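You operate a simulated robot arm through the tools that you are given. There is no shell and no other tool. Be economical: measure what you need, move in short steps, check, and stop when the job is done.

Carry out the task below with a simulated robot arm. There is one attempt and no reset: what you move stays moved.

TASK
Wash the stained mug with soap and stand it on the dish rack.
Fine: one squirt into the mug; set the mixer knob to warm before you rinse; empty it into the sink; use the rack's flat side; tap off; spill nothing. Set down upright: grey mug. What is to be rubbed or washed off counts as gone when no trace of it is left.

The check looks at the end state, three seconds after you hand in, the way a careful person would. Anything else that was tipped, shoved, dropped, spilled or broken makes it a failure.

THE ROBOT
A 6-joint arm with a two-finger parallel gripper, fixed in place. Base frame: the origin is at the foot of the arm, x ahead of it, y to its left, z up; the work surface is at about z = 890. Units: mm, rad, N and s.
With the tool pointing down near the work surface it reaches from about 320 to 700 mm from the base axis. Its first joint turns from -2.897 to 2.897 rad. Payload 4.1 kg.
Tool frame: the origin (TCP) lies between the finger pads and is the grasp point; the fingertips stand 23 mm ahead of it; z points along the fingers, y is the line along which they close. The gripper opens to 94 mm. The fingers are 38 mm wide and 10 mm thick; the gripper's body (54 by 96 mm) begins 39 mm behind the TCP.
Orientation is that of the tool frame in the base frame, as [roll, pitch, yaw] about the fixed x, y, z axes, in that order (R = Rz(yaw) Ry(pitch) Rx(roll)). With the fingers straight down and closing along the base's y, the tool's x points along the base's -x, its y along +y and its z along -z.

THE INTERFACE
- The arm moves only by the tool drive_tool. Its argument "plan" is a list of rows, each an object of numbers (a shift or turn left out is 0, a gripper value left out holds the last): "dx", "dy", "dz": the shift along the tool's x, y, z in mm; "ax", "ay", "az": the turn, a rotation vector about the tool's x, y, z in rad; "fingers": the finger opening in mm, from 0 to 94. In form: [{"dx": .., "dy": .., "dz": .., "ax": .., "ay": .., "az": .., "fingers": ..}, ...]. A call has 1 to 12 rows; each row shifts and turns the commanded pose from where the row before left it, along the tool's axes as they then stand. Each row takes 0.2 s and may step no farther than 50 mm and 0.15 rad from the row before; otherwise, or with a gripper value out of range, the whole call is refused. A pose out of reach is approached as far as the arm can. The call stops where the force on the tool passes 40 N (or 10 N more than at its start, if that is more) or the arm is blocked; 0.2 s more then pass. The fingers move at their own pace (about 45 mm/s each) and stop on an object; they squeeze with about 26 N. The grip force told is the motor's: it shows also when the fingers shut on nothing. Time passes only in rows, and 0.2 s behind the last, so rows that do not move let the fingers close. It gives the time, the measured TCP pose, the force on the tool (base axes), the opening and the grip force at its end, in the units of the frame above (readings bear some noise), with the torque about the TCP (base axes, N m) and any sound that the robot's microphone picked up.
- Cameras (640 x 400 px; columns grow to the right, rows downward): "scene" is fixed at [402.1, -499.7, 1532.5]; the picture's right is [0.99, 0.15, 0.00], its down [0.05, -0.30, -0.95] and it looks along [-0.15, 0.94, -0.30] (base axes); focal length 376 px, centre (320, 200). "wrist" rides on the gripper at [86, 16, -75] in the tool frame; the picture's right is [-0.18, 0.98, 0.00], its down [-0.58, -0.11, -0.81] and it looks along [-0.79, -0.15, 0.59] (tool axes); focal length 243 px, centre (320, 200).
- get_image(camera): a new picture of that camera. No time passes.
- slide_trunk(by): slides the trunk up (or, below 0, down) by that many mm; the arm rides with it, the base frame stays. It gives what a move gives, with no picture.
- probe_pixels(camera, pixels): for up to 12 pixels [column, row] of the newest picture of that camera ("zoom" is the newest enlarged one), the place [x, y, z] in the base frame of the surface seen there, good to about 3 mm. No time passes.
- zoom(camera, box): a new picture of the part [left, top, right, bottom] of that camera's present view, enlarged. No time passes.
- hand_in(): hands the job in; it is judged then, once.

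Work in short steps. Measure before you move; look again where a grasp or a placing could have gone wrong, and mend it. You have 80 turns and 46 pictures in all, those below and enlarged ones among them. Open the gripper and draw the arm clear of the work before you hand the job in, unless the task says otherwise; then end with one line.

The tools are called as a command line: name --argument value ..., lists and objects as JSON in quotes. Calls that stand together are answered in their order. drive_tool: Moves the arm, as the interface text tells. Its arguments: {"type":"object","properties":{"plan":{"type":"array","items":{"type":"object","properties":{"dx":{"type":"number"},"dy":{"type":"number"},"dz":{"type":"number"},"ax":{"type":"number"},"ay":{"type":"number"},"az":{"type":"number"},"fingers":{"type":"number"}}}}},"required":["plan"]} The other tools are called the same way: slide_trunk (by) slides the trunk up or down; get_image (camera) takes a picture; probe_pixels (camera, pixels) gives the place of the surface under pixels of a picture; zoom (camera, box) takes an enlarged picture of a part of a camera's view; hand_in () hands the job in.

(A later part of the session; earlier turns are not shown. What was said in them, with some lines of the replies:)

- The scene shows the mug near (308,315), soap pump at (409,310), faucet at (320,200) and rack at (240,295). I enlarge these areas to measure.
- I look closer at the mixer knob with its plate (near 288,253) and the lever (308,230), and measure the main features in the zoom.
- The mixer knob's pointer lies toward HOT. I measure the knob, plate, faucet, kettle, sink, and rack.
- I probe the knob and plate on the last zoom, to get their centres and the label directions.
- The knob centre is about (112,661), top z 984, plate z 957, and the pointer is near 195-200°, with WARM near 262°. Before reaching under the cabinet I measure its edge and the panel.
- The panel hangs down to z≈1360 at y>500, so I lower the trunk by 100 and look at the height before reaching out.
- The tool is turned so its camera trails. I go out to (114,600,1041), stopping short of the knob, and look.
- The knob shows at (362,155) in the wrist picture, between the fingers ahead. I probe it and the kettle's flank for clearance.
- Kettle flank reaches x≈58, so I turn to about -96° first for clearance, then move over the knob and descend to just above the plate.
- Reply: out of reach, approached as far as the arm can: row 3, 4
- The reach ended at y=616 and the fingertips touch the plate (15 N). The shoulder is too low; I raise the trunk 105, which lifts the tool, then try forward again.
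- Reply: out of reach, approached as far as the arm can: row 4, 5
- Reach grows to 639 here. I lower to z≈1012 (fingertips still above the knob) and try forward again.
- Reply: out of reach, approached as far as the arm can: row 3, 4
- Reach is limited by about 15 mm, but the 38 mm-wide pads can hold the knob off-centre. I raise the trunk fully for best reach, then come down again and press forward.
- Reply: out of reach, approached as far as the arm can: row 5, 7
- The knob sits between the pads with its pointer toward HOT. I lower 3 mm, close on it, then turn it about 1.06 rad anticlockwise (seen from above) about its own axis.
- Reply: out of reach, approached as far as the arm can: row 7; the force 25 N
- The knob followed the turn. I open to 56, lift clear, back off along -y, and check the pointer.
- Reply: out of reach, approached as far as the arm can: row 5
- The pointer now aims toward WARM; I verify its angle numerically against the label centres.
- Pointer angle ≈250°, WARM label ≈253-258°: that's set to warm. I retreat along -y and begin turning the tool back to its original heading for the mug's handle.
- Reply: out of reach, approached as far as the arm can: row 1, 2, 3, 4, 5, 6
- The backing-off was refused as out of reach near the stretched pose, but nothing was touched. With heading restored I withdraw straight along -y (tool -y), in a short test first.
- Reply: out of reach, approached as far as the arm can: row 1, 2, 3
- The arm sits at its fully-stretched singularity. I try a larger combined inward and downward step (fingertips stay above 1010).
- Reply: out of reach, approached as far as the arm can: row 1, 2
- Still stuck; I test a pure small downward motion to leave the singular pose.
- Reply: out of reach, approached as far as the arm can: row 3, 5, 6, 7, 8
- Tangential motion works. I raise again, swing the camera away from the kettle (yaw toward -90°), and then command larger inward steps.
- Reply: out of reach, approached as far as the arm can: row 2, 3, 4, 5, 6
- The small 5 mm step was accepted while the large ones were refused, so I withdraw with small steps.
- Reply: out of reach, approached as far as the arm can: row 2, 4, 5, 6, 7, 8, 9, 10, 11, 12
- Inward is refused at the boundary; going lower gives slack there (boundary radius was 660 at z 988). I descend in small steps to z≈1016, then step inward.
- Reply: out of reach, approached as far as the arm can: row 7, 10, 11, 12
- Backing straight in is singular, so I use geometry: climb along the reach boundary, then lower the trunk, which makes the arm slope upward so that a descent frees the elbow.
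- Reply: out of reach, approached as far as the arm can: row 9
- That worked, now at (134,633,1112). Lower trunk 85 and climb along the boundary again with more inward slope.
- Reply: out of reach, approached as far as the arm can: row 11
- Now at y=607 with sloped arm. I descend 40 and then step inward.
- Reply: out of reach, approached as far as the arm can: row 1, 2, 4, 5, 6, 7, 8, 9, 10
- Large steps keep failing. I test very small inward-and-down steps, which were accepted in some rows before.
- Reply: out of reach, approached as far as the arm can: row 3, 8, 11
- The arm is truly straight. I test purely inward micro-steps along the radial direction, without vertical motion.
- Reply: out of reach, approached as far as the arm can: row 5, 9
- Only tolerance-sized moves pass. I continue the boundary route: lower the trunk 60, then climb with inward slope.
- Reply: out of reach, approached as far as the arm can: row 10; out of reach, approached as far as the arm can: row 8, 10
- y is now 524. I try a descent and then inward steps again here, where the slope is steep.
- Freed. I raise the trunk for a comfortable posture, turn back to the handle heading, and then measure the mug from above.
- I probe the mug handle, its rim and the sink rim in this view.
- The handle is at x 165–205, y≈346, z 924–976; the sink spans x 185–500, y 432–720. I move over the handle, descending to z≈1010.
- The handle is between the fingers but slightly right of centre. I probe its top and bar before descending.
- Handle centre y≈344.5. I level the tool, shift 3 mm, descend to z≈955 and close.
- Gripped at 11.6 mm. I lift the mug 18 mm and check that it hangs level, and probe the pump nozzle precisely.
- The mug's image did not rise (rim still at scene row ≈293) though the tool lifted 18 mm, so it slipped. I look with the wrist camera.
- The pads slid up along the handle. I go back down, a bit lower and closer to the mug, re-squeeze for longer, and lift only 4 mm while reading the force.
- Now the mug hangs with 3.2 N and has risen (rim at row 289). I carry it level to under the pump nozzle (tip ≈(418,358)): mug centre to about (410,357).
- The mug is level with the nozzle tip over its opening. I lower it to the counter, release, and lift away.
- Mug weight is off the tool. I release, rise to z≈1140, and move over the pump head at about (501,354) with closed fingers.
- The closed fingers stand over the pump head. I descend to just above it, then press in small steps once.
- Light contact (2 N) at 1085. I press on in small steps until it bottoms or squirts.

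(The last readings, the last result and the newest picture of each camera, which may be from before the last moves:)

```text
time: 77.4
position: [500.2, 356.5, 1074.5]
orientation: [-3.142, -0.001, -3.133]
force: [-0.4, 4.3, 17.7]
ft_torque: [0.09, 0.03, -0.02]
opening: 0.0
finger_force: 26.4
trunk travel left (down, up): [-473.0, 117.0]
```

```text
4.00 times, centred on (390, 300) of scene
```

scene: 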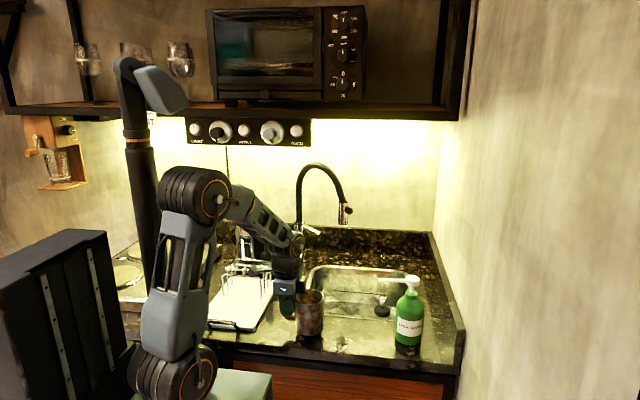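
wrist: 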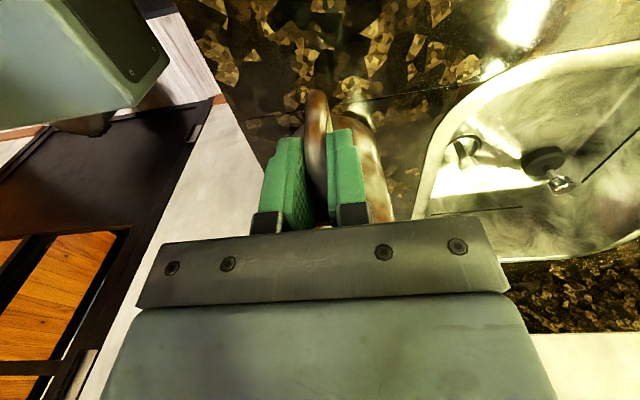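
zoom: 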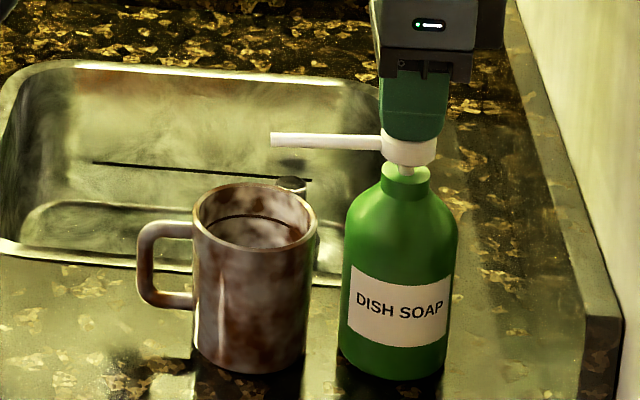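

The head is down with 17.7 N and a small gap at the neck; no squirt sound is reported yet. I press on a little.

drive_tool --plan '[{"dz": 2}, {"dz": 2}, {}, {}]'

zoom --camera "scene" --box '[340, 250, 440, 350]'

```text
time: 78.4
position: [499.5, 355.3, 1074.2]
orientation: [3.138, 0.006, -3.134]
force: [4.1, 4.5, 35.8]
ft_torque: [0.12, 0.05, -0.06]
opening: 0.0
finger_force: 26.2
trunk travel left (down, up): [-473.0, 117.0]
```

```text
4.00 times, centred on (390, 300) of scene
```

zoom: 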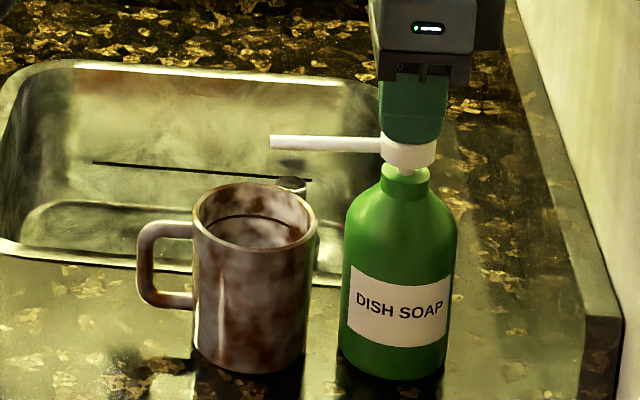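

It has bottomed (36 N, no further travel). I release upward and look into the mug with the wrist camera.

drive_tool --plan '[{"dz": -6}, {"dz": -14}, {"dz": -30}, {"dz": -40}, {"dz": -40}, {}]'

get_image --camera "wrist"

```text
time: 79.8
position: [497.1, 355.0, 1196.4]
orientation: [-3.136, -0.002, -3.132]
force: [0.5, 0.9, 0.8]
ft_torque: [-0.03, 0.02, 0.02]
opening: 0.0
finger_force: 25.5
out of reach, approached as far as the arm can: row 5
trunk travel left (down, up): [-473.0, 117.0]
```

```text
16 pictures are left
```

wrist: 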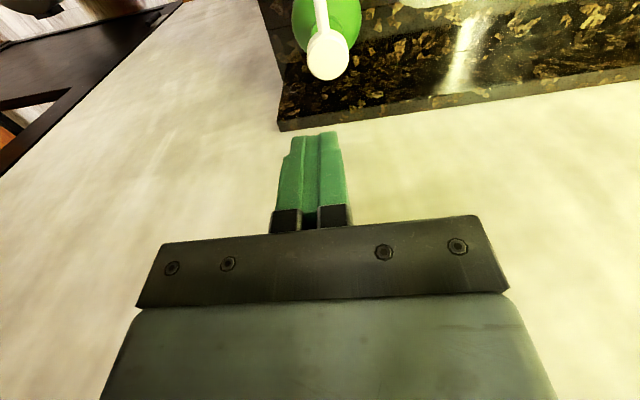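

A row was at the reach limit, so I move back carefully: descending slightly inward in small steps toward the mug side.

drive_tool --plan '[{"dx": 6, "dz": 3}, {"dx": 10, "dz": 4}, {"dx": 15, "dz": 4}, {"dx": 25}, {"dx": 30}, {"dx": 40}]'

```text
time: 81.2
position: [370.7, 353.9, 1184.9]
orientation: [-3.14, 0.0, -3.132]
force: [0.0, 0.0, 0.0]
ft_torque: [0.01, 0.01, 0.0]
opening: 0.1
finger_force: 26.5
trunk travel left (down, up): [-473.0, 117.0]
```

Free again. I look into the mug from here.

zoom --camera "wrist" --box '[220, 0, 460, 150]'

```text
2.67 times, centred on (340, 75) of wrist
```

zoom: 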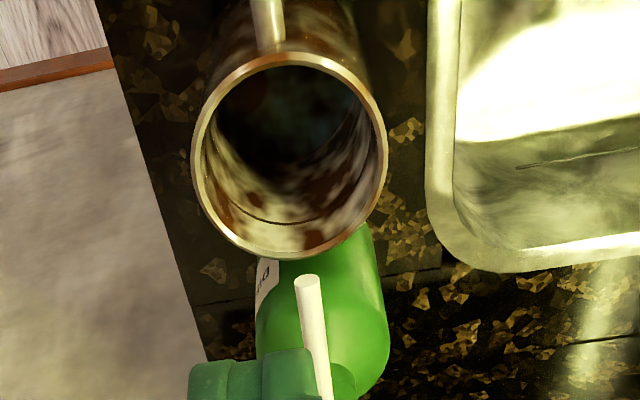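

The dark pool at the mug bottom fits the squirt; nothing on the counter. Next the tap lever (tip ≈(225,665,1041)): I move to in front of it and pitch the tool toward horizontal (pointing +y), opening the fingers to straddle the lever.

drive_tool --plan '[{"dx": 30, "dy": 16, "dz": 15, "fingers": 36}, {"dx": 35, "dy": 20, "dz": 15}, {"dx": 35, "dy": 20, "dz": 15}, {"dx": 35, "dy": 20, "dz": 15}, {"dx": 30, "dy": 20, "dz": 15}, {"ax": -0.15}, {"ax": -0.15}, {"ax": -0.15}, {"ax": -0.15}, {"ax": -0.15}]'

drive_tool --plan '[{"ax": -0.15}, {"ax": -0.15}, {"ax": -0.15}, {"ax": -0.15}, {"ax": -0.15}, {"ax": -0.07}, {}]'

get_image --camera "scene"

```text
time: 83.4
position: [205.0, 447.1, 1110.9]
orientation: [2.391, -0.001, -3.134]
force: [0.6, -1.2, 0.3]
ft_torque: [-0.02, 0.0, 0.01]
opening: 35.9
finger_force: 0.0
trunk travel left (down, up): [-473.0, 117.0]
```

```text
time: 85.0
position: [204.9, 447.4, 1111.2]
orientation: [1.573, -0.001, -3.134]
force: [-0.3, 0.6, 0.0]
ft_torque: [0.01, 0.03, -0.01]
opening: 36.0
finger_force: 0.0
trunk travel left (down, up): [-473.0, 117.0]
```

```text
14 pictures are left
```

scene: 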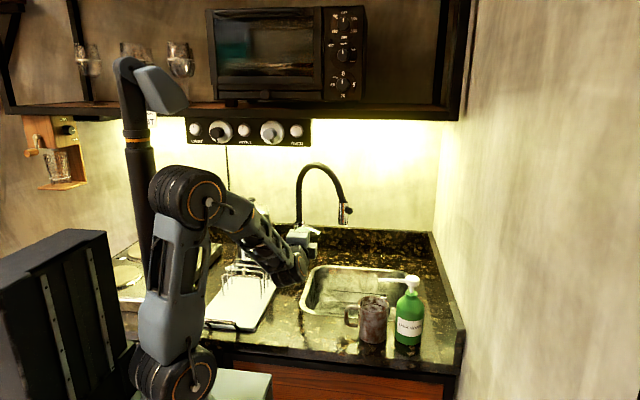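

The tool is horizontal. I lower to the lever's height (z≈1042) and advance to y≈615, then look.

drive_tool --plan '[{"dy": -35, "dx": -4}, {"dy": -34, "dx": -3}, {"dz": 35}, {"dz": 35}, {"dz": 35}, {"dz": 35}, {"dz": 28}, {}]'

zoom --camera "scene" --box '[260, 190, 380, 265]'

get_image --camera "wrist"

```text
time: 86.8
position: [211.5, 614.6, 1039.2]
orientation: [1.574, 0.0, -3.132]
force: [0.2, -0.1, -0.1]
ft_torque: [0.03, 0.04, 0.01]
opening: 36.3
finger_force: 0.1
trunk travel left (down, up): [-473.0, 117.0]
```

```text
5.33 times, centred on (320, 228) of scene
```

zoom: 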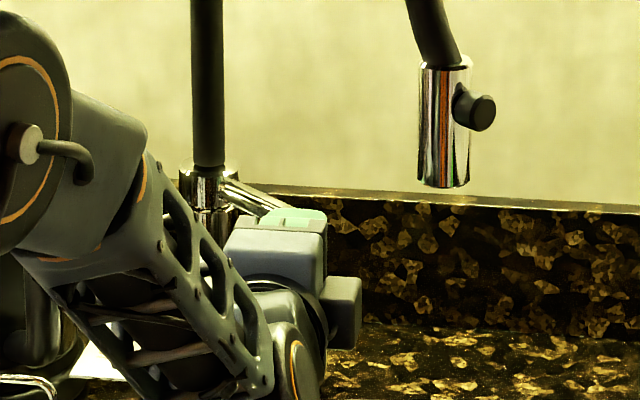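

```text
12 pictures are left
```

wrist: 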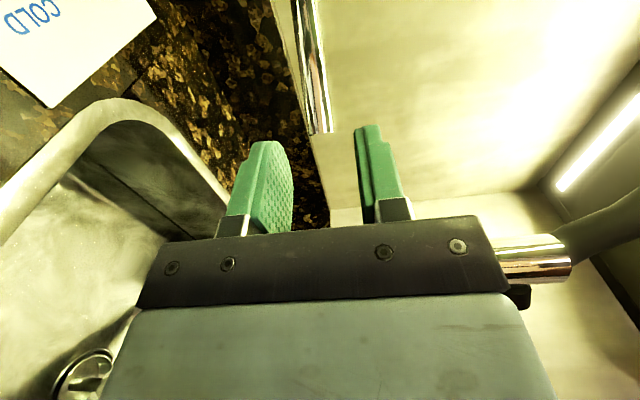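

The lever shows from (305,30) to its tip (323,130), between the two fingers in height. I probe it.

probe_pixels --camera "wrist" --pixels '[[315, 125], [328, 125], [310, 80], [318, 80], [300, 30], [312, 30], [322, 131]]'

```text
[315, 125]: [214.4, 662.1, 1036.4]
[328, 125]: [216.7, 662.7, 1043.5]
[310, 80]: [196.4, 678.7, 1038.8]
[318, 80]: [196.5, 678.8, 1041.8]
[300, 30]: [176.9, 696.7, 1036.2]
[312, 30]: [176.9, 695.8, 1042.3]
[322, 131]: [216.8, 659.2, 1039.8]
```

Lever axis z≈1040, tip at (218,658). I advance to straddle it, then lift in small steps to see whether it moves.

drive_tool --plan '[{"dz": 25, "dx": 3}, {"dz": 24, "dx": 2}, {}, {"dy": 5}, {"dy": 4}, {"dy": 4}, {"dy": 4}, {"dy": 4}]'

```text
time: 88.6
position: [205.5, 663.8, 1055.3]
orientation: [1.585, -0.005, -3.133]
force: [-3.1, -6.5, -30.2]
ft_torque: [-0.29, 0.53, 0.28]
opening: 49.6
finger_force: 14.9
trunk travel left (down, up): [-473.0, 117.0]
```

Lifting meets 30 N without yielding, so it isn't a lift lever. I return to centre, grip the lever lightly, and try swinging it about the column in small steps.

drive_tool --plan '[{"dy": -8}, {"dy": -8}, {"fingers": 10}, {}, {}, {"dx": 3, "dz": -3}, {"dx": 3, "dz": -3}, {"dx": 3, "dz": -3}]'

```text
time: 90.4
position: [197.9, 657.2, 1042.2]
orientation: [1.583, -0.005, -3.135]
force: [2.8, 2.1, -27.4]
ft_torque: [-0.1, 0.42, -0.37]
opening: 22.4
finger_force: 14.3
trunk travel left (down, up): [-473.0, 117.0]
```

There is still a vertical load, so I look at the lever and the spout before going on.

get_image --camera "wrist"

probe_pixels --camera "wrist" --pixels '[[305, 30], [312, 60], [318, 90], [320, 120], [325, 140], [310, 110]]'

```text
11 pictures are left
```

wrist: 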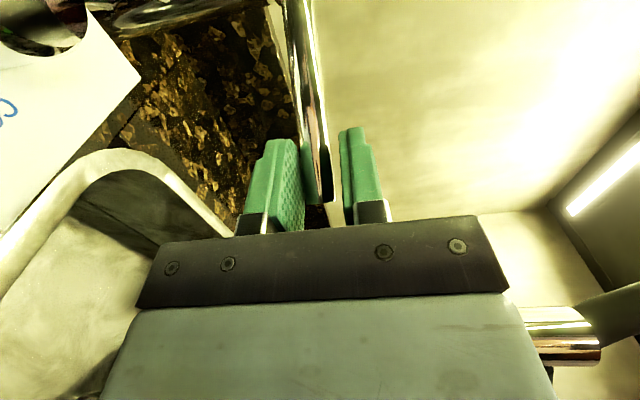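

```text
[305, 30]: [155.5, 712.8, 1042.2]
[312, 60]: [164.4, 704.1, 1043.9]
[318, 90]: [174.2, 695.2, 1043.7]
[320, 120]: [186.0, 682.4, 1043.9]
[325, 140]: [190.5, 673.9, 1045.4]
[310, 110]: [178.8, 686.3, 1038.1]
```

The lever direction went from -43° to -48°: it swings clockwise easily. I lower 3 mm to remove the vertical load and continue the swing along the arc.

drive_tool --plan '[{"dy": -3.5}, {"dx": 3.8, "dz": -3.2}, {"dx": 4, "dz": -3}, {"dx": 4.2, "dz": -2.7}, {"dx": 4.3, "dz": -2.4}, {"dx": 4.5, "dz": -2.1}, {"dx": 4.6, "dz": -1.8}, {}]'

get_image --camera "scene"

```text
time: 92.2
position: [171.2, 640.9, 1040.3]
orientation: [1.579, -0.004, -3.134]
force: [4.6, -1.9, -22.2]
ft_torque: [-0.34, 0.32, -0.36]
opening: 20.0
finger_force: 10.8
trunk travel left (down, up): [-473.0, 117.0]
```

```text
10 pictures are left
```

scene: 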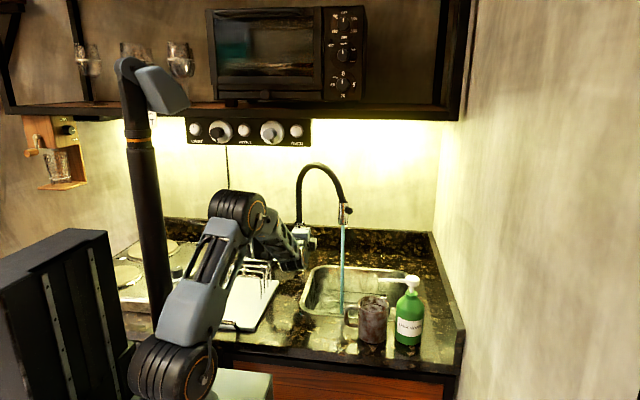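

Water runs: a blue stream at (342,225)–(341,315). I open, withdraw along -y, and start turning the tool back down.

drive_tool --plan '[{"dy": -2, "fingers": 44}, {}, {"dz": -25}, {"dz": -40}, {"dz": -40}, {"dz": -40, "dx": -20}, {"dz": -30, "dx": -20, "dy": 20}, {"dx": -30, "dy": 30}, {"ax": 0.15, "dy": 30}, {"ax": 0.15}, {"ax": 0.15}, {"ax": 0.15}]'

drive_tool --plan '[{"ax": 0.15}, {"ax": 0.15}, {"ax": 0.15}, {"ax": 0.15}, {"ax": 0.15}, {"ax": 0.15}, {"ax": 0.07}, {}]'

```text
time: 94.8
position: [241.7, 465.5, 1120.5]
orientation: [2.173, 0.0, -3.134]
force: [0.6, -1.2, 0.3]
ft_torque: [0.02, -0.01, 0.04]
opening: 43.9
finger_force: 0.0
trunk travel left (down, up): [-473.0, 117.0]
```

```text
time: 96.6
position: [242.2, 465.0, 1121.7]
orientation: [-3.138, -0.002, -3.133]
force: [0.1, -0.1, 0.4]
ft_torque: [0.03, -0.01, 0.0]
opening: 44.1
finger_force: 0.1
trunk travel left (down, up): [-473.0, 117.0]
```

Tool is down again. I go back over the handle at (350,355), descend to z≈954 and grip it.

drive_tool --plan '[{"dx": -36, "dy": -36, "dz": 20}, {"dx": -36, "dy": -37, "dz": 20}, {"dx": -36, "dy": -37, "dz": 20}, {}, {"dz": 35}, {"dz": 35}, {"dz": 25}, {"dz": 12.5}, {"fingers": 0}, {}, {}, {}]'

drive_tool --plan '[{}, {"dz": -4}, {"dz": -6}, {}]'

```text
refused: row 1 steps farther than a row can; nothing moved
```

```text
time: 97.6
position: [242.8, 466.4, 1129.9]
orientation: [-3.14, 0.0, -3.133]
force: [-0.7, 0.3, -0.1]
ft_torque: [0.02, -0.02, -0.01]
opening: 43.9
finger_force: 0.0
trunk travel left (down, up): [-473.0, 117.0]
```

Refused for step size (harmless). I repeat with smaller steps from (242.8,466.4,1131).

drive_tool --plan '[{"dx": -27, "dy": -27.8, "dz": 20}, {"dx": -27, "dy": -27.8, "dz": 20}, {"dx": -27, "dy": -27.8, "dz": 20}, {"dx": -26.5, "dy": -27.6, "dz": 20}, {}, {"dz": 35}, {"dz": 35}, {"dz": 27}]'

drive_tool --plan '[{"fingers": 0}, {}, {}, {}, {}]'

drive_tool --plan '[{"dz": -4}, {"dz": -6}, {}]'

```text
time: 99.2
position: [353.6, 356.3, 1004.7]
orientation: [3.131, 0.007, -3.133]
force: [0.0, 0.3, -0.6]
ft_torque: [-0.04, 0.03, -0.02]
opening: 44.0
finger_force: 0.2
trunk travel left (down, up): [-473.0, 117.0]
stopped in row 7: the force on the tool passed its limit at 58 N (the readings are from after the stop); the commanded pose is now the measured one
```

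```text
time: 100.3
position: [352.8, 354.4, 1005.2]
orientation: [3.129, 0.005, -3.133]
force: [-0.3, -0.2, 0.8]
ft_torque: [0.01, 0.04, 0.0]
opening: 0.1
finger_force: 25.6
trunk travel left (down, up): [-473.0, 117.0]
```

```text
time: 101.2
position: [352.2, 354.5, 1014.9]
orientation: [3.128, 0.009, -3.133]
force: [0.9, 0.1, 0.5]
ft_torque: [0.02, -0.02, -0.02]
opening: 0.0
finger_force: 25.7
trunk travel left (down, up): [-473.0, 117.0]
```

The fingers struck something at z≈1005 (probably the rim edge). I look at the mug's state.

zoom --camera "scene" --box '[310, 250, 450, 360]'

probe_pixels --camera "zoom" --pixels '[[250, 185], [350, 185], [300, 152], [300, 290], [196, 230], [205, 215], [385, 240], [380, 108]]'

```text
3.64 times, centred on (380, 305) of scene
```

zoom: 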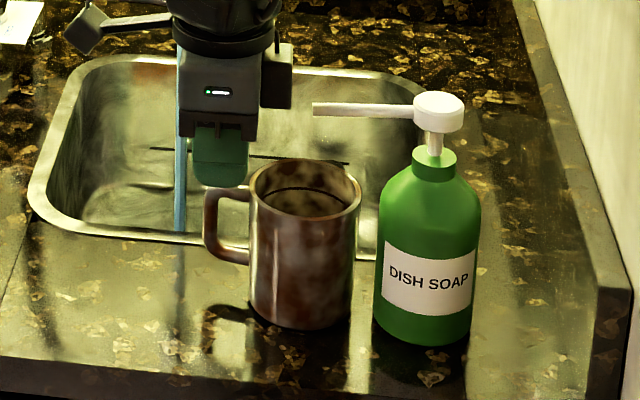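

```text
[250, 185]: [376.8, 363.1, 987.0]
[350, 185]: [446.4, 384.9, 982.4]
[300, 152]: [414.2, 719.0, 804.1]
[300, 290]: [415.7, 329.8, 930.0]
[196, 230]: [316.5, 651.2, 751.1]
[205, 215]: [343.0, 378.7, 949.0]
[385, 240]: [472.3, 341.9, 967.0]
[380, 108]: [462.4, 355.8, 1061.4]
```

The mug stands upright but its handle now lies toward about 170°. I probe the handle on this same zoom for its line.

probe_pixels --camera "zoom" --pixels '[[215, 192], [235, 193], [247, 195], [209, 230], [214, 200], [240, 258], [255, 200], [356, 195], [305, 222], [265, 170], [340, 170], [300, 330]]'

```text
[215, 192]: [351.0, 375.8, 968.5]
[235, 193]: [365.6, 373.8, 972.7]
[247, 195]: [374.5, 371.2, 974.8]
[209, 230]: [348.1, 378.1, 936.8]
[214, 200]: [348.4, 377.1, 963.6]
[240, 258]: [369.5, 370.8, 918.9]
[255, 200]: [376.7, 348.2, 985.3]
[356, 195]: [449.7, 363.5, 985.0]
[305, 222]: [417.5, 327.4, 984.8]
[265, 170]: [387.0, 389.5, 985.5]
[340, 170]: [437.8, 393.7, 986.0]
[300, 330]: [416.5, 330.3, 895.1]
```

Mug centre ≈(413,364), handle direction ≈166°. I raise, open, turn the tool 0.25 rad to match, shift over the handle at (354,379.5), and descend partway.

drive_tool --plan '[{"dz": -10, "fingers": 44, "ax": -0.013, "ay": -0.009}, {"az": 0.125}, {"az": 0.125}, {"dx": 4.3, "dy": 12}, {"dy": 12.7}, {}, {}]'

zoom --camera "wrist" --box '[200, 20, 440, 240]'

```text
time: 102.8
position: [353.2, 380.8, 1026.0]
orientation: [3.114, 0.009, 2.901]
force: [-0.1, 0.5, 0.3]
ft_torque: [0.01, -0.02, 0.01]
opening: 44.0
finger_force: 0.1
trunk travel left (down, up): [-473.0, 117.0]
```

```text
1.82 times, centred on (320, 130) of wrist
```

zoom: 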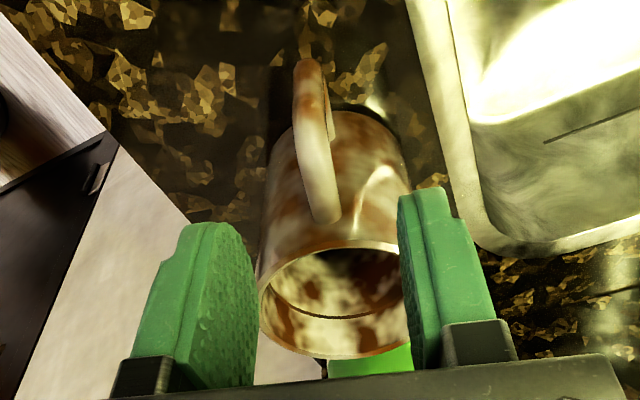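

The handle lies mid-way between the fingers. I level the tool, descend to z≈955 and close.

drive_tool --plan '[{"ax": 0.027, "ay": -0.009, "dz": 20}, {"dz": 20}, {"dz": 16}, {"dz": 10}, {"dz": 5}, {}]'

drive_tool --plan '[{"fingers": 0}, {}, {}, {}, {}, {"dz": -3}, {"dz": -4}, {"dz": -4}, {}]'

```text
time: 104.2
position: [355.5, 379.4, 956.2]
orientation: [3.141, 0.019, 2.898]
force: [0.2, -0.3, 0.3]
ft_torque: [0.03, -0.02, 0.03]
opening: 44.1
finger_force: 0.0
trunk travel left (down, up): [-473.0, 117.0]
```

```text
time: 106.2
position: [356.0, 380.4, 964.8]
orientation: [3.138, 0.02, 2.9]
force: [-0.6, 0.5, -3.3]
ft_torque: [0.06, 0.12, 0.03]
opening: 11.4
finger_force: 26.2
trunk travel left (down, up): [-473.0, 117.0]
```

The mug hangs (3.3 N). I raise the trunk 40, turn the handle to about 200°, and carry the mug over the sink to just short of the stream.

slide_trunk --by 40

drive_tool --plan '[{"az": -0.12, "ay": -0.01}, {"az": -0.12}, {"az": -0.12}, {"az": -0.12}, {"az": -0.113}, {"dx": 5, "dy": 30}, {"dx": 5, "dy": 34}, {"dx": 5, "dy": 34}, {"dx": 5, "dy": 34}, {}]'

get_image --camera "scene"

```text
time: 107.0
position: [355.9, 379.7, 1006.2]
orientation: [-3.142, 0.022, 2.902]
force: [-0.3, 0.7, -3.0]
ft_torque: [0.02, 0.17, 0.03]
opening: 11.7
finger_force: 26.3
trunk travel left (down, up): [-513.0, 77.0]
```

```text
time: 109.2
position: [293.1, 499.8, 1003.3]
orientation: [-3.125, 0.024, -2.789]
force: [-0.6, 0.5, -2.2]
ft_torque: [-0.05, 0.16, 0.0]
opening: 11.2
finger_force: 26.3
trunk travel left (down, up): [-513.0, 77.0]
```

```text
7 pictures are left
```

scene: 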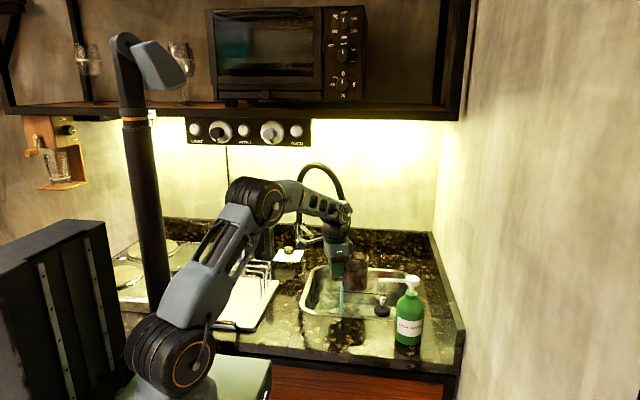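

Mug centre is at about (350,520); the stream is near (311,596). I level the tool, lower into the sink zone and move the mug gradually under the stream, TCP to about (255,570).

drive_tool --plan '[{"dz": 20, "ax": -0.017, "ay": 0.024}, {"dz": 20}, {"dx": 2.9, "dy": 20}, {"dx": 2.9, "dy": 20}, {"dx": 2.8, "dy": 20}, {"dx": 2.8, "dy": 19}, {}, {}, {}]'

zoom --camera "scene" --box '[280, 190, 400, 320]'

```text
time: 111.2
position: [254.1, 567.8, 964.1]
orientation: [3.14, 0.0, -2.793]
force: [-1.2, -0.3, -2.7]
ft_torque: [-0.1, 0.15, 0.02]
opening: 11.4
finger_force: 26.0
trunk travel left (down, up): [-513.0, 77.0]
```

```text
3.08 times, centred on (340, 255) of scene
```

zoom: 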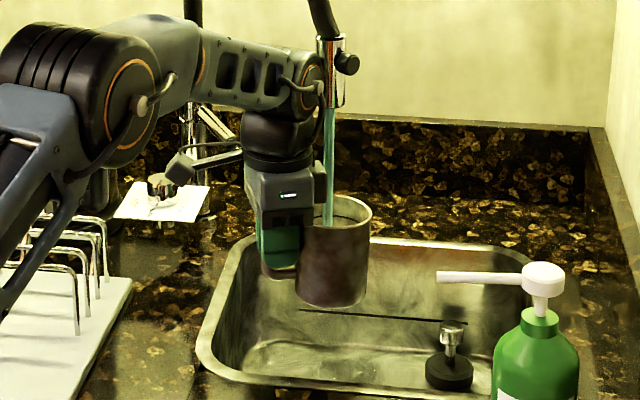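

The stream enters the mug at (328,222). I hold it there for two seconds and watch the weight.

drive_tool --plan '[{}, {}, {}, {}, {}, {}, {}, {}, {}, {}]'

```text
time: 113.4
position: [253.9, 567.8, 964.5]
orientation: [3.14, 0.0, -2.791]
force: [0.2, 0.2, -4.4]
ft_torque: [-0.09, 0.22, -0.01]
opening: 11.5
finger_force: 26.3
trunk travel left (down, up): [-513.0, 77.0]
```

It fills (4.4 N). A little longer, then I'll look at the stains.

drive_tool --plan '[{}, {}, {}, {}, {}, {}]'

zoom --camera "scene" --box '[310, 230, 380, 300]'

```text
time: 114.8
position: [254.1, 569.6, 964.1]
orientation: [3.139, 0.002, -2.791]
force: [0.6, -0.5, -5.7]
ft_torque: [-0.12, 0.24, 0.01]
opening: 11.5
finger_force: 26.3
trunk travel left (down, up): [-513.0, 77.0]
```

```text
5.71 times, centred on (345, 265) of scene
```

zoom: 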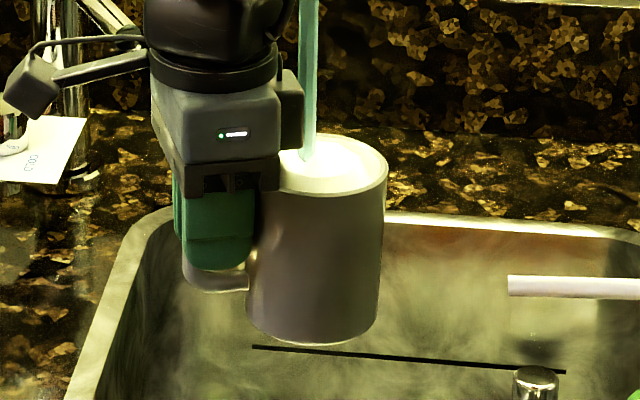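

The mug is clean grey and full of suds. I move it out of the stream toward (345,520), rise to about z 1050 and then tip it.

drive_tool --plan '[{"dx": -2, "dy": -12}, {"dx": -3, "dy": -18}, {"dx": -3, "dy": -18}, {"dx": -3, "dy": -18}, {"dz": -20}, {"dz": -22}, {"dz": -22}, {"dz": -22}, {}]'

drive_tool --plan '[{"ax": -0.15}, {"ax": -0.15}, {"ax": -0.15}, {"ax": -0.15}, {"ax": -0.15}, {"ax": -0.15}, {"ax": -0.15}, {"ax": -0.15}, {"ax": -0.15}, {"ax": -0.15}, {}]'

```text
time: 116.8
position: [288.5, 508.9, 1050.3]
orientation: [3.141, 0.0, -2.788]
force: [-0.3, 0.3, -6.0]
ft_torque: [-0.1, 0.28, 0.01]
opening: 11.3
finger_force: 26.1
trunk travel left (down, up): [-513.0, 77.0]
```

```text
time: 119.2
position: [287.7, 508.7, 1050.4]
orientation: [1.638, 0.001, -2.791]
force: [0.9, 0.2, -2.5]
ft_torque: [-0.16, 0.15, -0.03]
opening: 11.8
finger_force: 25.7
trunk travel left (down, up): [-513.0, 77.0]
```

Weight fell to 2.5 N, so most has poured out into the sink. I tip further to 115° and hold for the last drops.

drive_tool --plan '[{"ax": -0.15}, {"ax": -0.15}, {"ax": -0.12}, {}, {}, {}, {}]'

get_image --camera "scene"

```text
time: 120.8
position: [288.2, 509.8, 1049.0]
orientation: [1.221, 0.0, -2.79]
force: [-0.1, 0.3, -3.5]
ft_torque: [-0.12, 0.11, -0.05]
opening: 11.5
finger_force: 26.0
trunk travel left (down, up): [-513.0, 77.0]
```

```text
4 pictures are left
```

scene: 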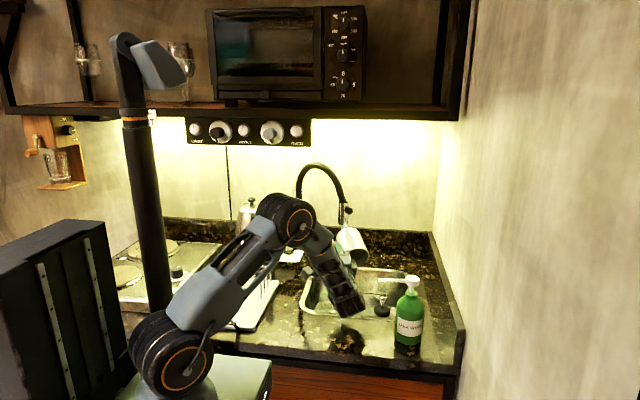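

Emptied (3.3 N). For a soap-free mug I bring it upright, rinse once more under the stream for about 2 s, then pour again.

drive_tool --plan '[{"ax": 0.15}, {"ax": 0.15}, {"ax": 0.15}, {"ax": 0.15}, {"ax": 0.15}, {"ax": 0.15}, {"ax": 0.15}, {"ax": 0.15}, {"ax": 0.15}, {"ax": 0.15}, {"ax": 0.15}, {"ax": 0.15}]'

drive_tool --plan '[{"ax": 0.12, "dz": 20}, {"dz": 22}, {"dz": 22}, {"dz": 22}, {"dx": 3, "dy": 18}, {"dx": 3, "dy": 18}, {"dx": 3, "dy": 15}, {"dx": 2, "dy": 10}, {}, {}, {}, {}]'

drive_tool --plan '[{}, {}, {}, {}, {}, {}, {}, {}]'

```text
time: 123.4
position: [288.3, 510.2, 1049.3]
orientation: [3.021, 0.003, -2.79]
force: [0.6, 0.6, -2.3]
ft_torque: [-0.05, 0.12, 0.0]
opening: 11.4
finger_force: 26.6
trunk travel left (down, up): [-513.0, 77.0]
```

```text
time: 126.0
position: [255.7, 564.5, 963.3]
orientation: [3.139, 0.001, -2.791]
force: [0.0, 0.5, -4.0]
ft_torque: [-0.05, 0.17, -0.01]
opening: 11.5
finger_force: 25.5
trunk travel left (down, up): [-513.0, 77.0]
```

```text
time: 127.8
position: [256.3, 564.8, 964.0]
orientation: [3.14, -0.001, -2.791]
force: [0.0, 0.0, -4.6]
ft_torque: [-0.11, 0.21, -0.03]
opening: 11.5
finger_force: 25.9
trunk travel left (down, up): [-513.0, 77.0]
```

It has refilled to 4.6 N. I move out and pour it into the sink again.

drive_tool --plan '[{"dx": -2, "dy": -12}, {"dx": -3, "dy": -18}, {"dx": -3, "dy": -16}, {"dx": -3, "dy": -12}, {"dz": -20}, {"dz": -22}, {"dz": -22}, {"dz": -22}, {"ax": -0.15}, {"ax": -0.15}, {"ax": -0.15}, {"ax": -0.15}]'

drive_tool --plan '[{"ax": -0.15}, {"ax": -0.15}, {"ax": -0.15}, {"ax": -0.15}, {"ax": -0.15}, {"ax": -0.15}, {"ax": -0.15}, {"ax": -0.15}, {"ax": -0.15}, {"ax": -0.15}, {}, {}]'

drive_tool --plan '[{}, {}, {}, {}, {"ax": 0.15}, {"ax": 0.15}, {"ax": 0.15}, {"ax": 0.15}, {"ax": 0.15}, {"ax": 0.15}, {"ax": 0.15}]'

drive_tool --plan '[{"ax": 0.15}, {"ax": 0.15}, {"ax": 0.15}, {"ax": 0.15}, {"ax": 0.15}, {"ax": 0.15}, {"ax": 0.15}, {}]'

```text
time: 130.4
position: [283.8, 514.7, 1048.8]
orientation: [2.54, 0.002, -2.792]
force: [-0.4, 0.5, -4.2]
ft_torque: [-0.18, 0.2, 0.01]
opening: 11.5
finger_force: 26.3
trunk travel left (down, up): [-513.0, 77.0]
```

```text
time: 133.0
position: [285.3, 513.5, 1050.4]
orientation: [1.041, 0.0, -2.79]
force: [0.4, 0.8, -3.0]
ft_torque: [-0.13, 0.14, -0.03]
opening: 11.4
finger_force: 25.7
trunk travel left (down, up): [-513.0, 77.0]
```

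```text
time: 135.4
position: [286.6, 513.8, 1048.7]
orientation: [2.092, 0.003, -2.791]
force: [0.3, 0.2, -3.8]
ft_torque: [-0.14, 0.12, 0.0]
opening: 11.5
finger_force: 25.8
trunk travel left (down, up): [-513.0, 77.0]
```

```text
time: 137.2
position: [286.0, 513.5, 1050.5]
orientation: [3.141, 0.001, -2.791]
force: [-0.3, 0.6, -3.4]
ft_torque: [-0.05, 0.15, 0.01]
opening: 11.6
finger_force: 25.8
trunk travel left (down, up): [-513.0, 77.0]
```

Mug is upright and empty (3.3 N). I probe the tray's flat part in the latest scene picture to find a free spot before its wires.

probe_pixels --camera "scene" --pixels '[[275, 287], [269, 300], [262, 312], [254, 326], [247, 326], [240, 322], [246, 312], [262, 292], [257, 300], [266, 285], [235, 325], [225, 324]]'

```text
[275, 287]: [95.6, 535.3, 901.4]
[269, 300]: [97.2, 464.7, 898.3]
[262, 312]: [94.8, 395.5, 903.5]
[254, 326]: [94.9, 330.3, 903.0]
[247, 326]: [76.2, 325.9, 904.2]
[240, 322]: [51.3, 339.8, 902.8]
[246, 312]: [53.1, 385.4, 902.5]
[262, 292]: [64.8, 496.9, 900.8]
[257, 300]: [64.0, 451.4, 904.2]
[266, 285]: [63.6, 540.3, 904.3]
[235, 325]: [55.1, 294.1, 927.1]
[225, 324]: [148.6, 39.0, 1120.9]
```

Tray top is z≈903, right edge x≈103, front edge y≈318, and the wires start near y≈455. I carry the mug first back in y, then across in -x to hover above the flat part with its centre near (30,378).

drive_tool --plan '[{"dx": 13.3, "dy": -36.4}, {"dx": 13.3, "dy": -36.4}, {"dx": 13.3, "dy": -36.4}, {"dx": 13.3, "dy": -36.4}, {"dx": 36.7, "dy": 13.3}, {"dx": 36.7, "dy": 13.3}, {"dx": 36.7, "dy": 13.3}, {"dx": 36.7, "dy": 13.3}, {}]'

drive_tool --plan '[{"dx": 36.7, "dy": 13.3}, {"dx": 36.7, "dy": 13.3}, {"dx": 36.7, "dy": 13.3}, {"dx": 36.7, "dy": 13.3}, {}]'

get_image --camera "scene"

```text
time: 139.2
position: [129.0, 360.0, 1049.6]
orientation: [3.141, -0.001, -2.791]
force: [-0.3, -0.1, -2.4]
ft_torque: [-0.04, 0.12, -0.01]
opening: 11.3
finger_force: 25.7
trunk travel left (down, up): [-513.0, 77.0]
```

```text
time: 140.4
position: [-28.3, 357.7, 1046.8]
orientation: [3.139, 0.002, -2.79]
force: [0.3, -0.9, -4.1]
ft_torque: [-0.06, 0.13, 0.0]
opening: 11.3
finger_force: 25.9
trunk travel left (down, up): [-513.0, 77.0]
```

```text
3 pictures are left
```

scene: 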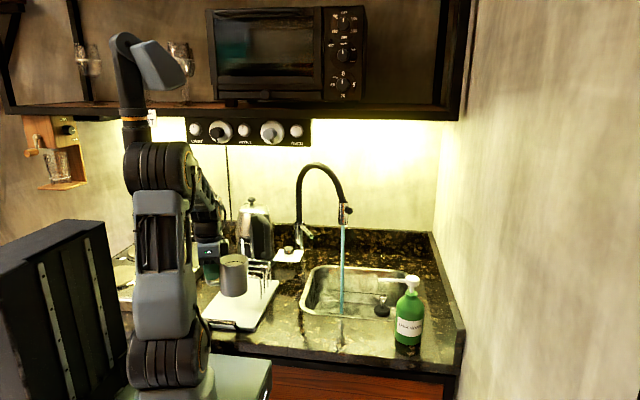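

The grey mug hovers above the tray at (233,275), landing spot about (237,311) on the flat area. I shift 8 mm away from the front edge and lower to just above contact, then gently down.

drive_tool --plan '[{"dx": -2.7, "dy": 7.5, "dz": 20}, {"dz": 20}, {"dz": 18}, {"dz": 10}, {"dz": 5}, {}, {"dz": 2}, {"dz": 2}, {}]'

```text
time: 142.4
position: [-27.6, 364.7, 971.6]
orientation: [3.138, 0.003, -2.788]
force: [-4.3, -1.5, 8.8]
ft_torque: [0.21, -0.65, -0.01]
opening: 11.4
finger_force: 26.1
trunk travel left (down, up): [-513.0, 77.0]
```

Contact felt (8.8 N up). I ease 1 mm, open the fingers, and rise straight up.

drive_tool --plan '[{"dz": -1}, {}, {"fingers": 40}, {}, {}, {"dz": -15}, {"dz": -30}, {"dz": -40}, {"dz": -40}]'

zoom --camera "scene" --box '[190, 230, 320, 340]'

```text
time: 144.4
position: [-27.5, 365.9, 1098.3]
orientation: [3.14, 0.001, -2.79]
force: [-1.0, 0.2, 0.8]
ft_torque: [0.0, 0.01, 0.03]
opening: 40.0
finger_force: 0.0
trunk travel left (down, up): [-513.0, 77.0]
```

```text
3.64 times, centred on (255, 285) of scene
```

zoom: 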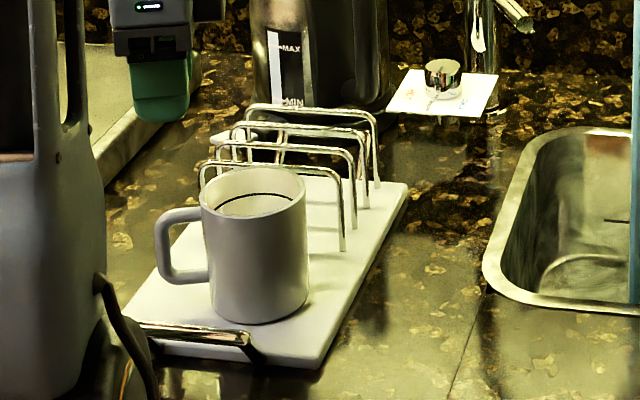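

The clean grey mug stands upright on the flat part. Now the tap: I turn back to heading 180°, go to (171,450), and pitch the tool horizontal.

drive_tool --plan '[{"az": 0.12}, {"az": 0.12}, {"az": 0.11}, {"dx": -40}, {"dx": -40}, {"dx": -40, "dy": 20}, {"dx": -40, "dy": 28}, {"dx": -38.5, "dy": 30}, {"ax": -0.15}, {"ax": -0.15}, {"ax": -0.15}, {"ax": -0.15}]'

drive_tool --plan '[{"ax": -0.15}, {"ax": -0.15}, {"ax": -0.15}, {"ax": -0.15}, {"ax": -0.15}, {"ax": -0.15}, {"ax": -0.07, "fingers": 40}, {}]'

```text
time: 147.0
position: [171.5, 444.1, 1098.4]
orientation: [2.537, 0.001, -3.14]
force: [-0.7, 0.2, -0.5]
ft_torque: [0.0, -0.03, 0.0]
opening: 39.7
finger_force: 0.0
trunk travel left (down, up): [-513.0, 77.0]
```

```text
time: 148.8
position: [171.3, 443.8, 1098.1]
orientation: [1.568, 0.0, -3.14]
force: [0.6, 0.9, 0.0]
ft_torque: [0.01, -0.01, -0.01]
opening: 39.9
finger_force: 0.1
trunk travel left (down, up): [-513.0, 77.0]
```

I lower to the lever height and advance back to where I left the lever (y≈641), straddling it.

drive_tool --plan '[{"dy": -30}, {"dy": -29}, {"dz": 40}, {"dz": 40}, {"dz": 40}, {"dz": 30}, {"dz": 25}, {"dz": 22}, {}]'

drive_tool --plan '[{"fingers": 12}, {}, {}, {}]'

```text
time: 150.8
position: [169.3, 642.9, 1041.3]
orientation: [1.57, -0.001, -3.14]
force: [-0.3, 0.1, 0.2]
ft_torque: [0.04, -0.01, 0.0]
opening: 39.9
finger_force: 0.1
trunk travel left (down, up): [-513.0, 77.0]
```

```text
time: 151.8
position: [170.1, 642.1, 1039.4]
orientation: [1.574, 0.0, -3.139]
force: [-0.6, -3.5, -10.6]
ft_torque: [-0.03, 0.22, 0.2]
opening: 16.8
finger_force: 44.6
trunk travel left (down, up): [-513.0, 77.0]
```

Lever is gripped (16.8 mm). I swing it back anticlockwise along the reverse arc.

drive_tool --plan '[{"dx": -4.6, "dz": 1.8}, {"dx": -4.5, "dz": 2.1}, {"dx": -4.3, "dz": 2.4}, {"dx": -4.2, "dz": 2.7}, {"dx": -4, "dz": 3}, {"dx": -3.8, "dz": 3.2}, {"dx": -3.2, "dz": 3.2}, {"dx": -3.2, "dz": 3.2}, {"dx": -3.2, "dz": 3.2}, {}]'

```text
time: 154.0
position: [206.7, 666.4, 1037.9]
orientation: [1.572, 0.0, -3.139]
force: [-1.9, -1.5, -11.8]
ft_torque: [-0.09, 0.09, -0.1]
opening: 17.4
finger_force: 5.5
trunk travel left (down, up): [-513.0, 77.0]
5 turns are left
```

5 turns remain. I push 6 mm further toward closed, then open and withdraw, and look.

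drive_tool --plan '[{"dx": -2.5, "dz": 2.5}, {"dx": -2.5, "dz": 2.5}, {}]'

get_image --camera "scene"

```text
time: 154.8
position: [211.9, 672.5, 1039.0]
orientation: [1.57, -0.001, -3.139]
force: [-3.4, -2.1, -12.7]
ft_torque: [-0.04, 0.04, 0.05]
opening: 17.6
finger_force: 6.6
trunk travel left (down, up): [-513.0, 77.0]
```

```text
1 pictures are left
4 turns are left
```

scene: 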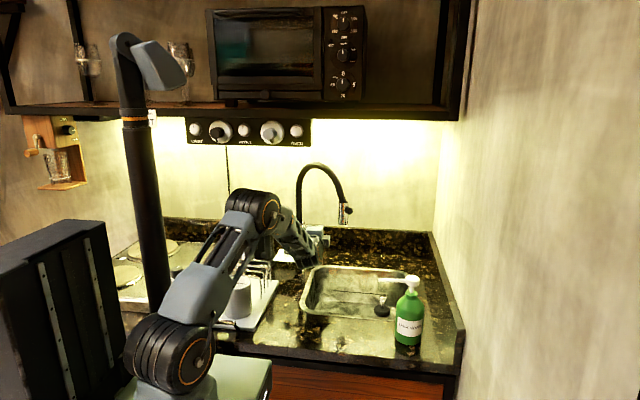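

No stream below the spout any more: the tap is off. I open the gripper and withdraw clear.

drive_tool --plan '[{"fingers": 44}, {}, {}, {"dz": -25}, {"dz": -40}, {"dz": -40}, {"dz": -40}, {"dz": -30, "dy": 20}, {"dy": 35}, {"dy": 35}, {}]'

zoom --camera "scene" --box '[190, 170, 450, 350]'

```text
time: 157.2
position: [211.4, 495.9, 1127.8]
orientation: [1.57, -0.001, -3.14]
force: [0.7, 0.0, -0.4]
ft_torque: [0.0, -0.01, 0.01]
opening: 44.0
finger_force: 0.0
trunk travel left (down, up): [-513.0, 77.0]
```

```text
2.22 times, centred on (320, 260) of scene
3 turns are left
```

zoom: 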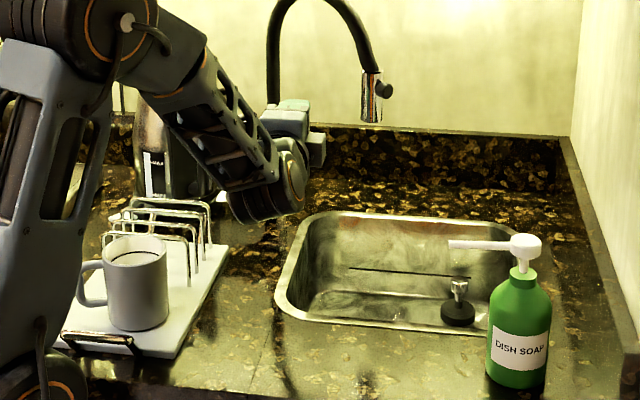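

The tap is off, the clean mug stands upright on the rack's flat side, and the arm is clear with the gripper open. I hand in.

hand_in

```text
The job is handed in.
```

The grey mug is washed with soap, rinsed on warm and emptied into the sink. It stands upright on the rack's flat side, the tap is off, and I saw no spills.
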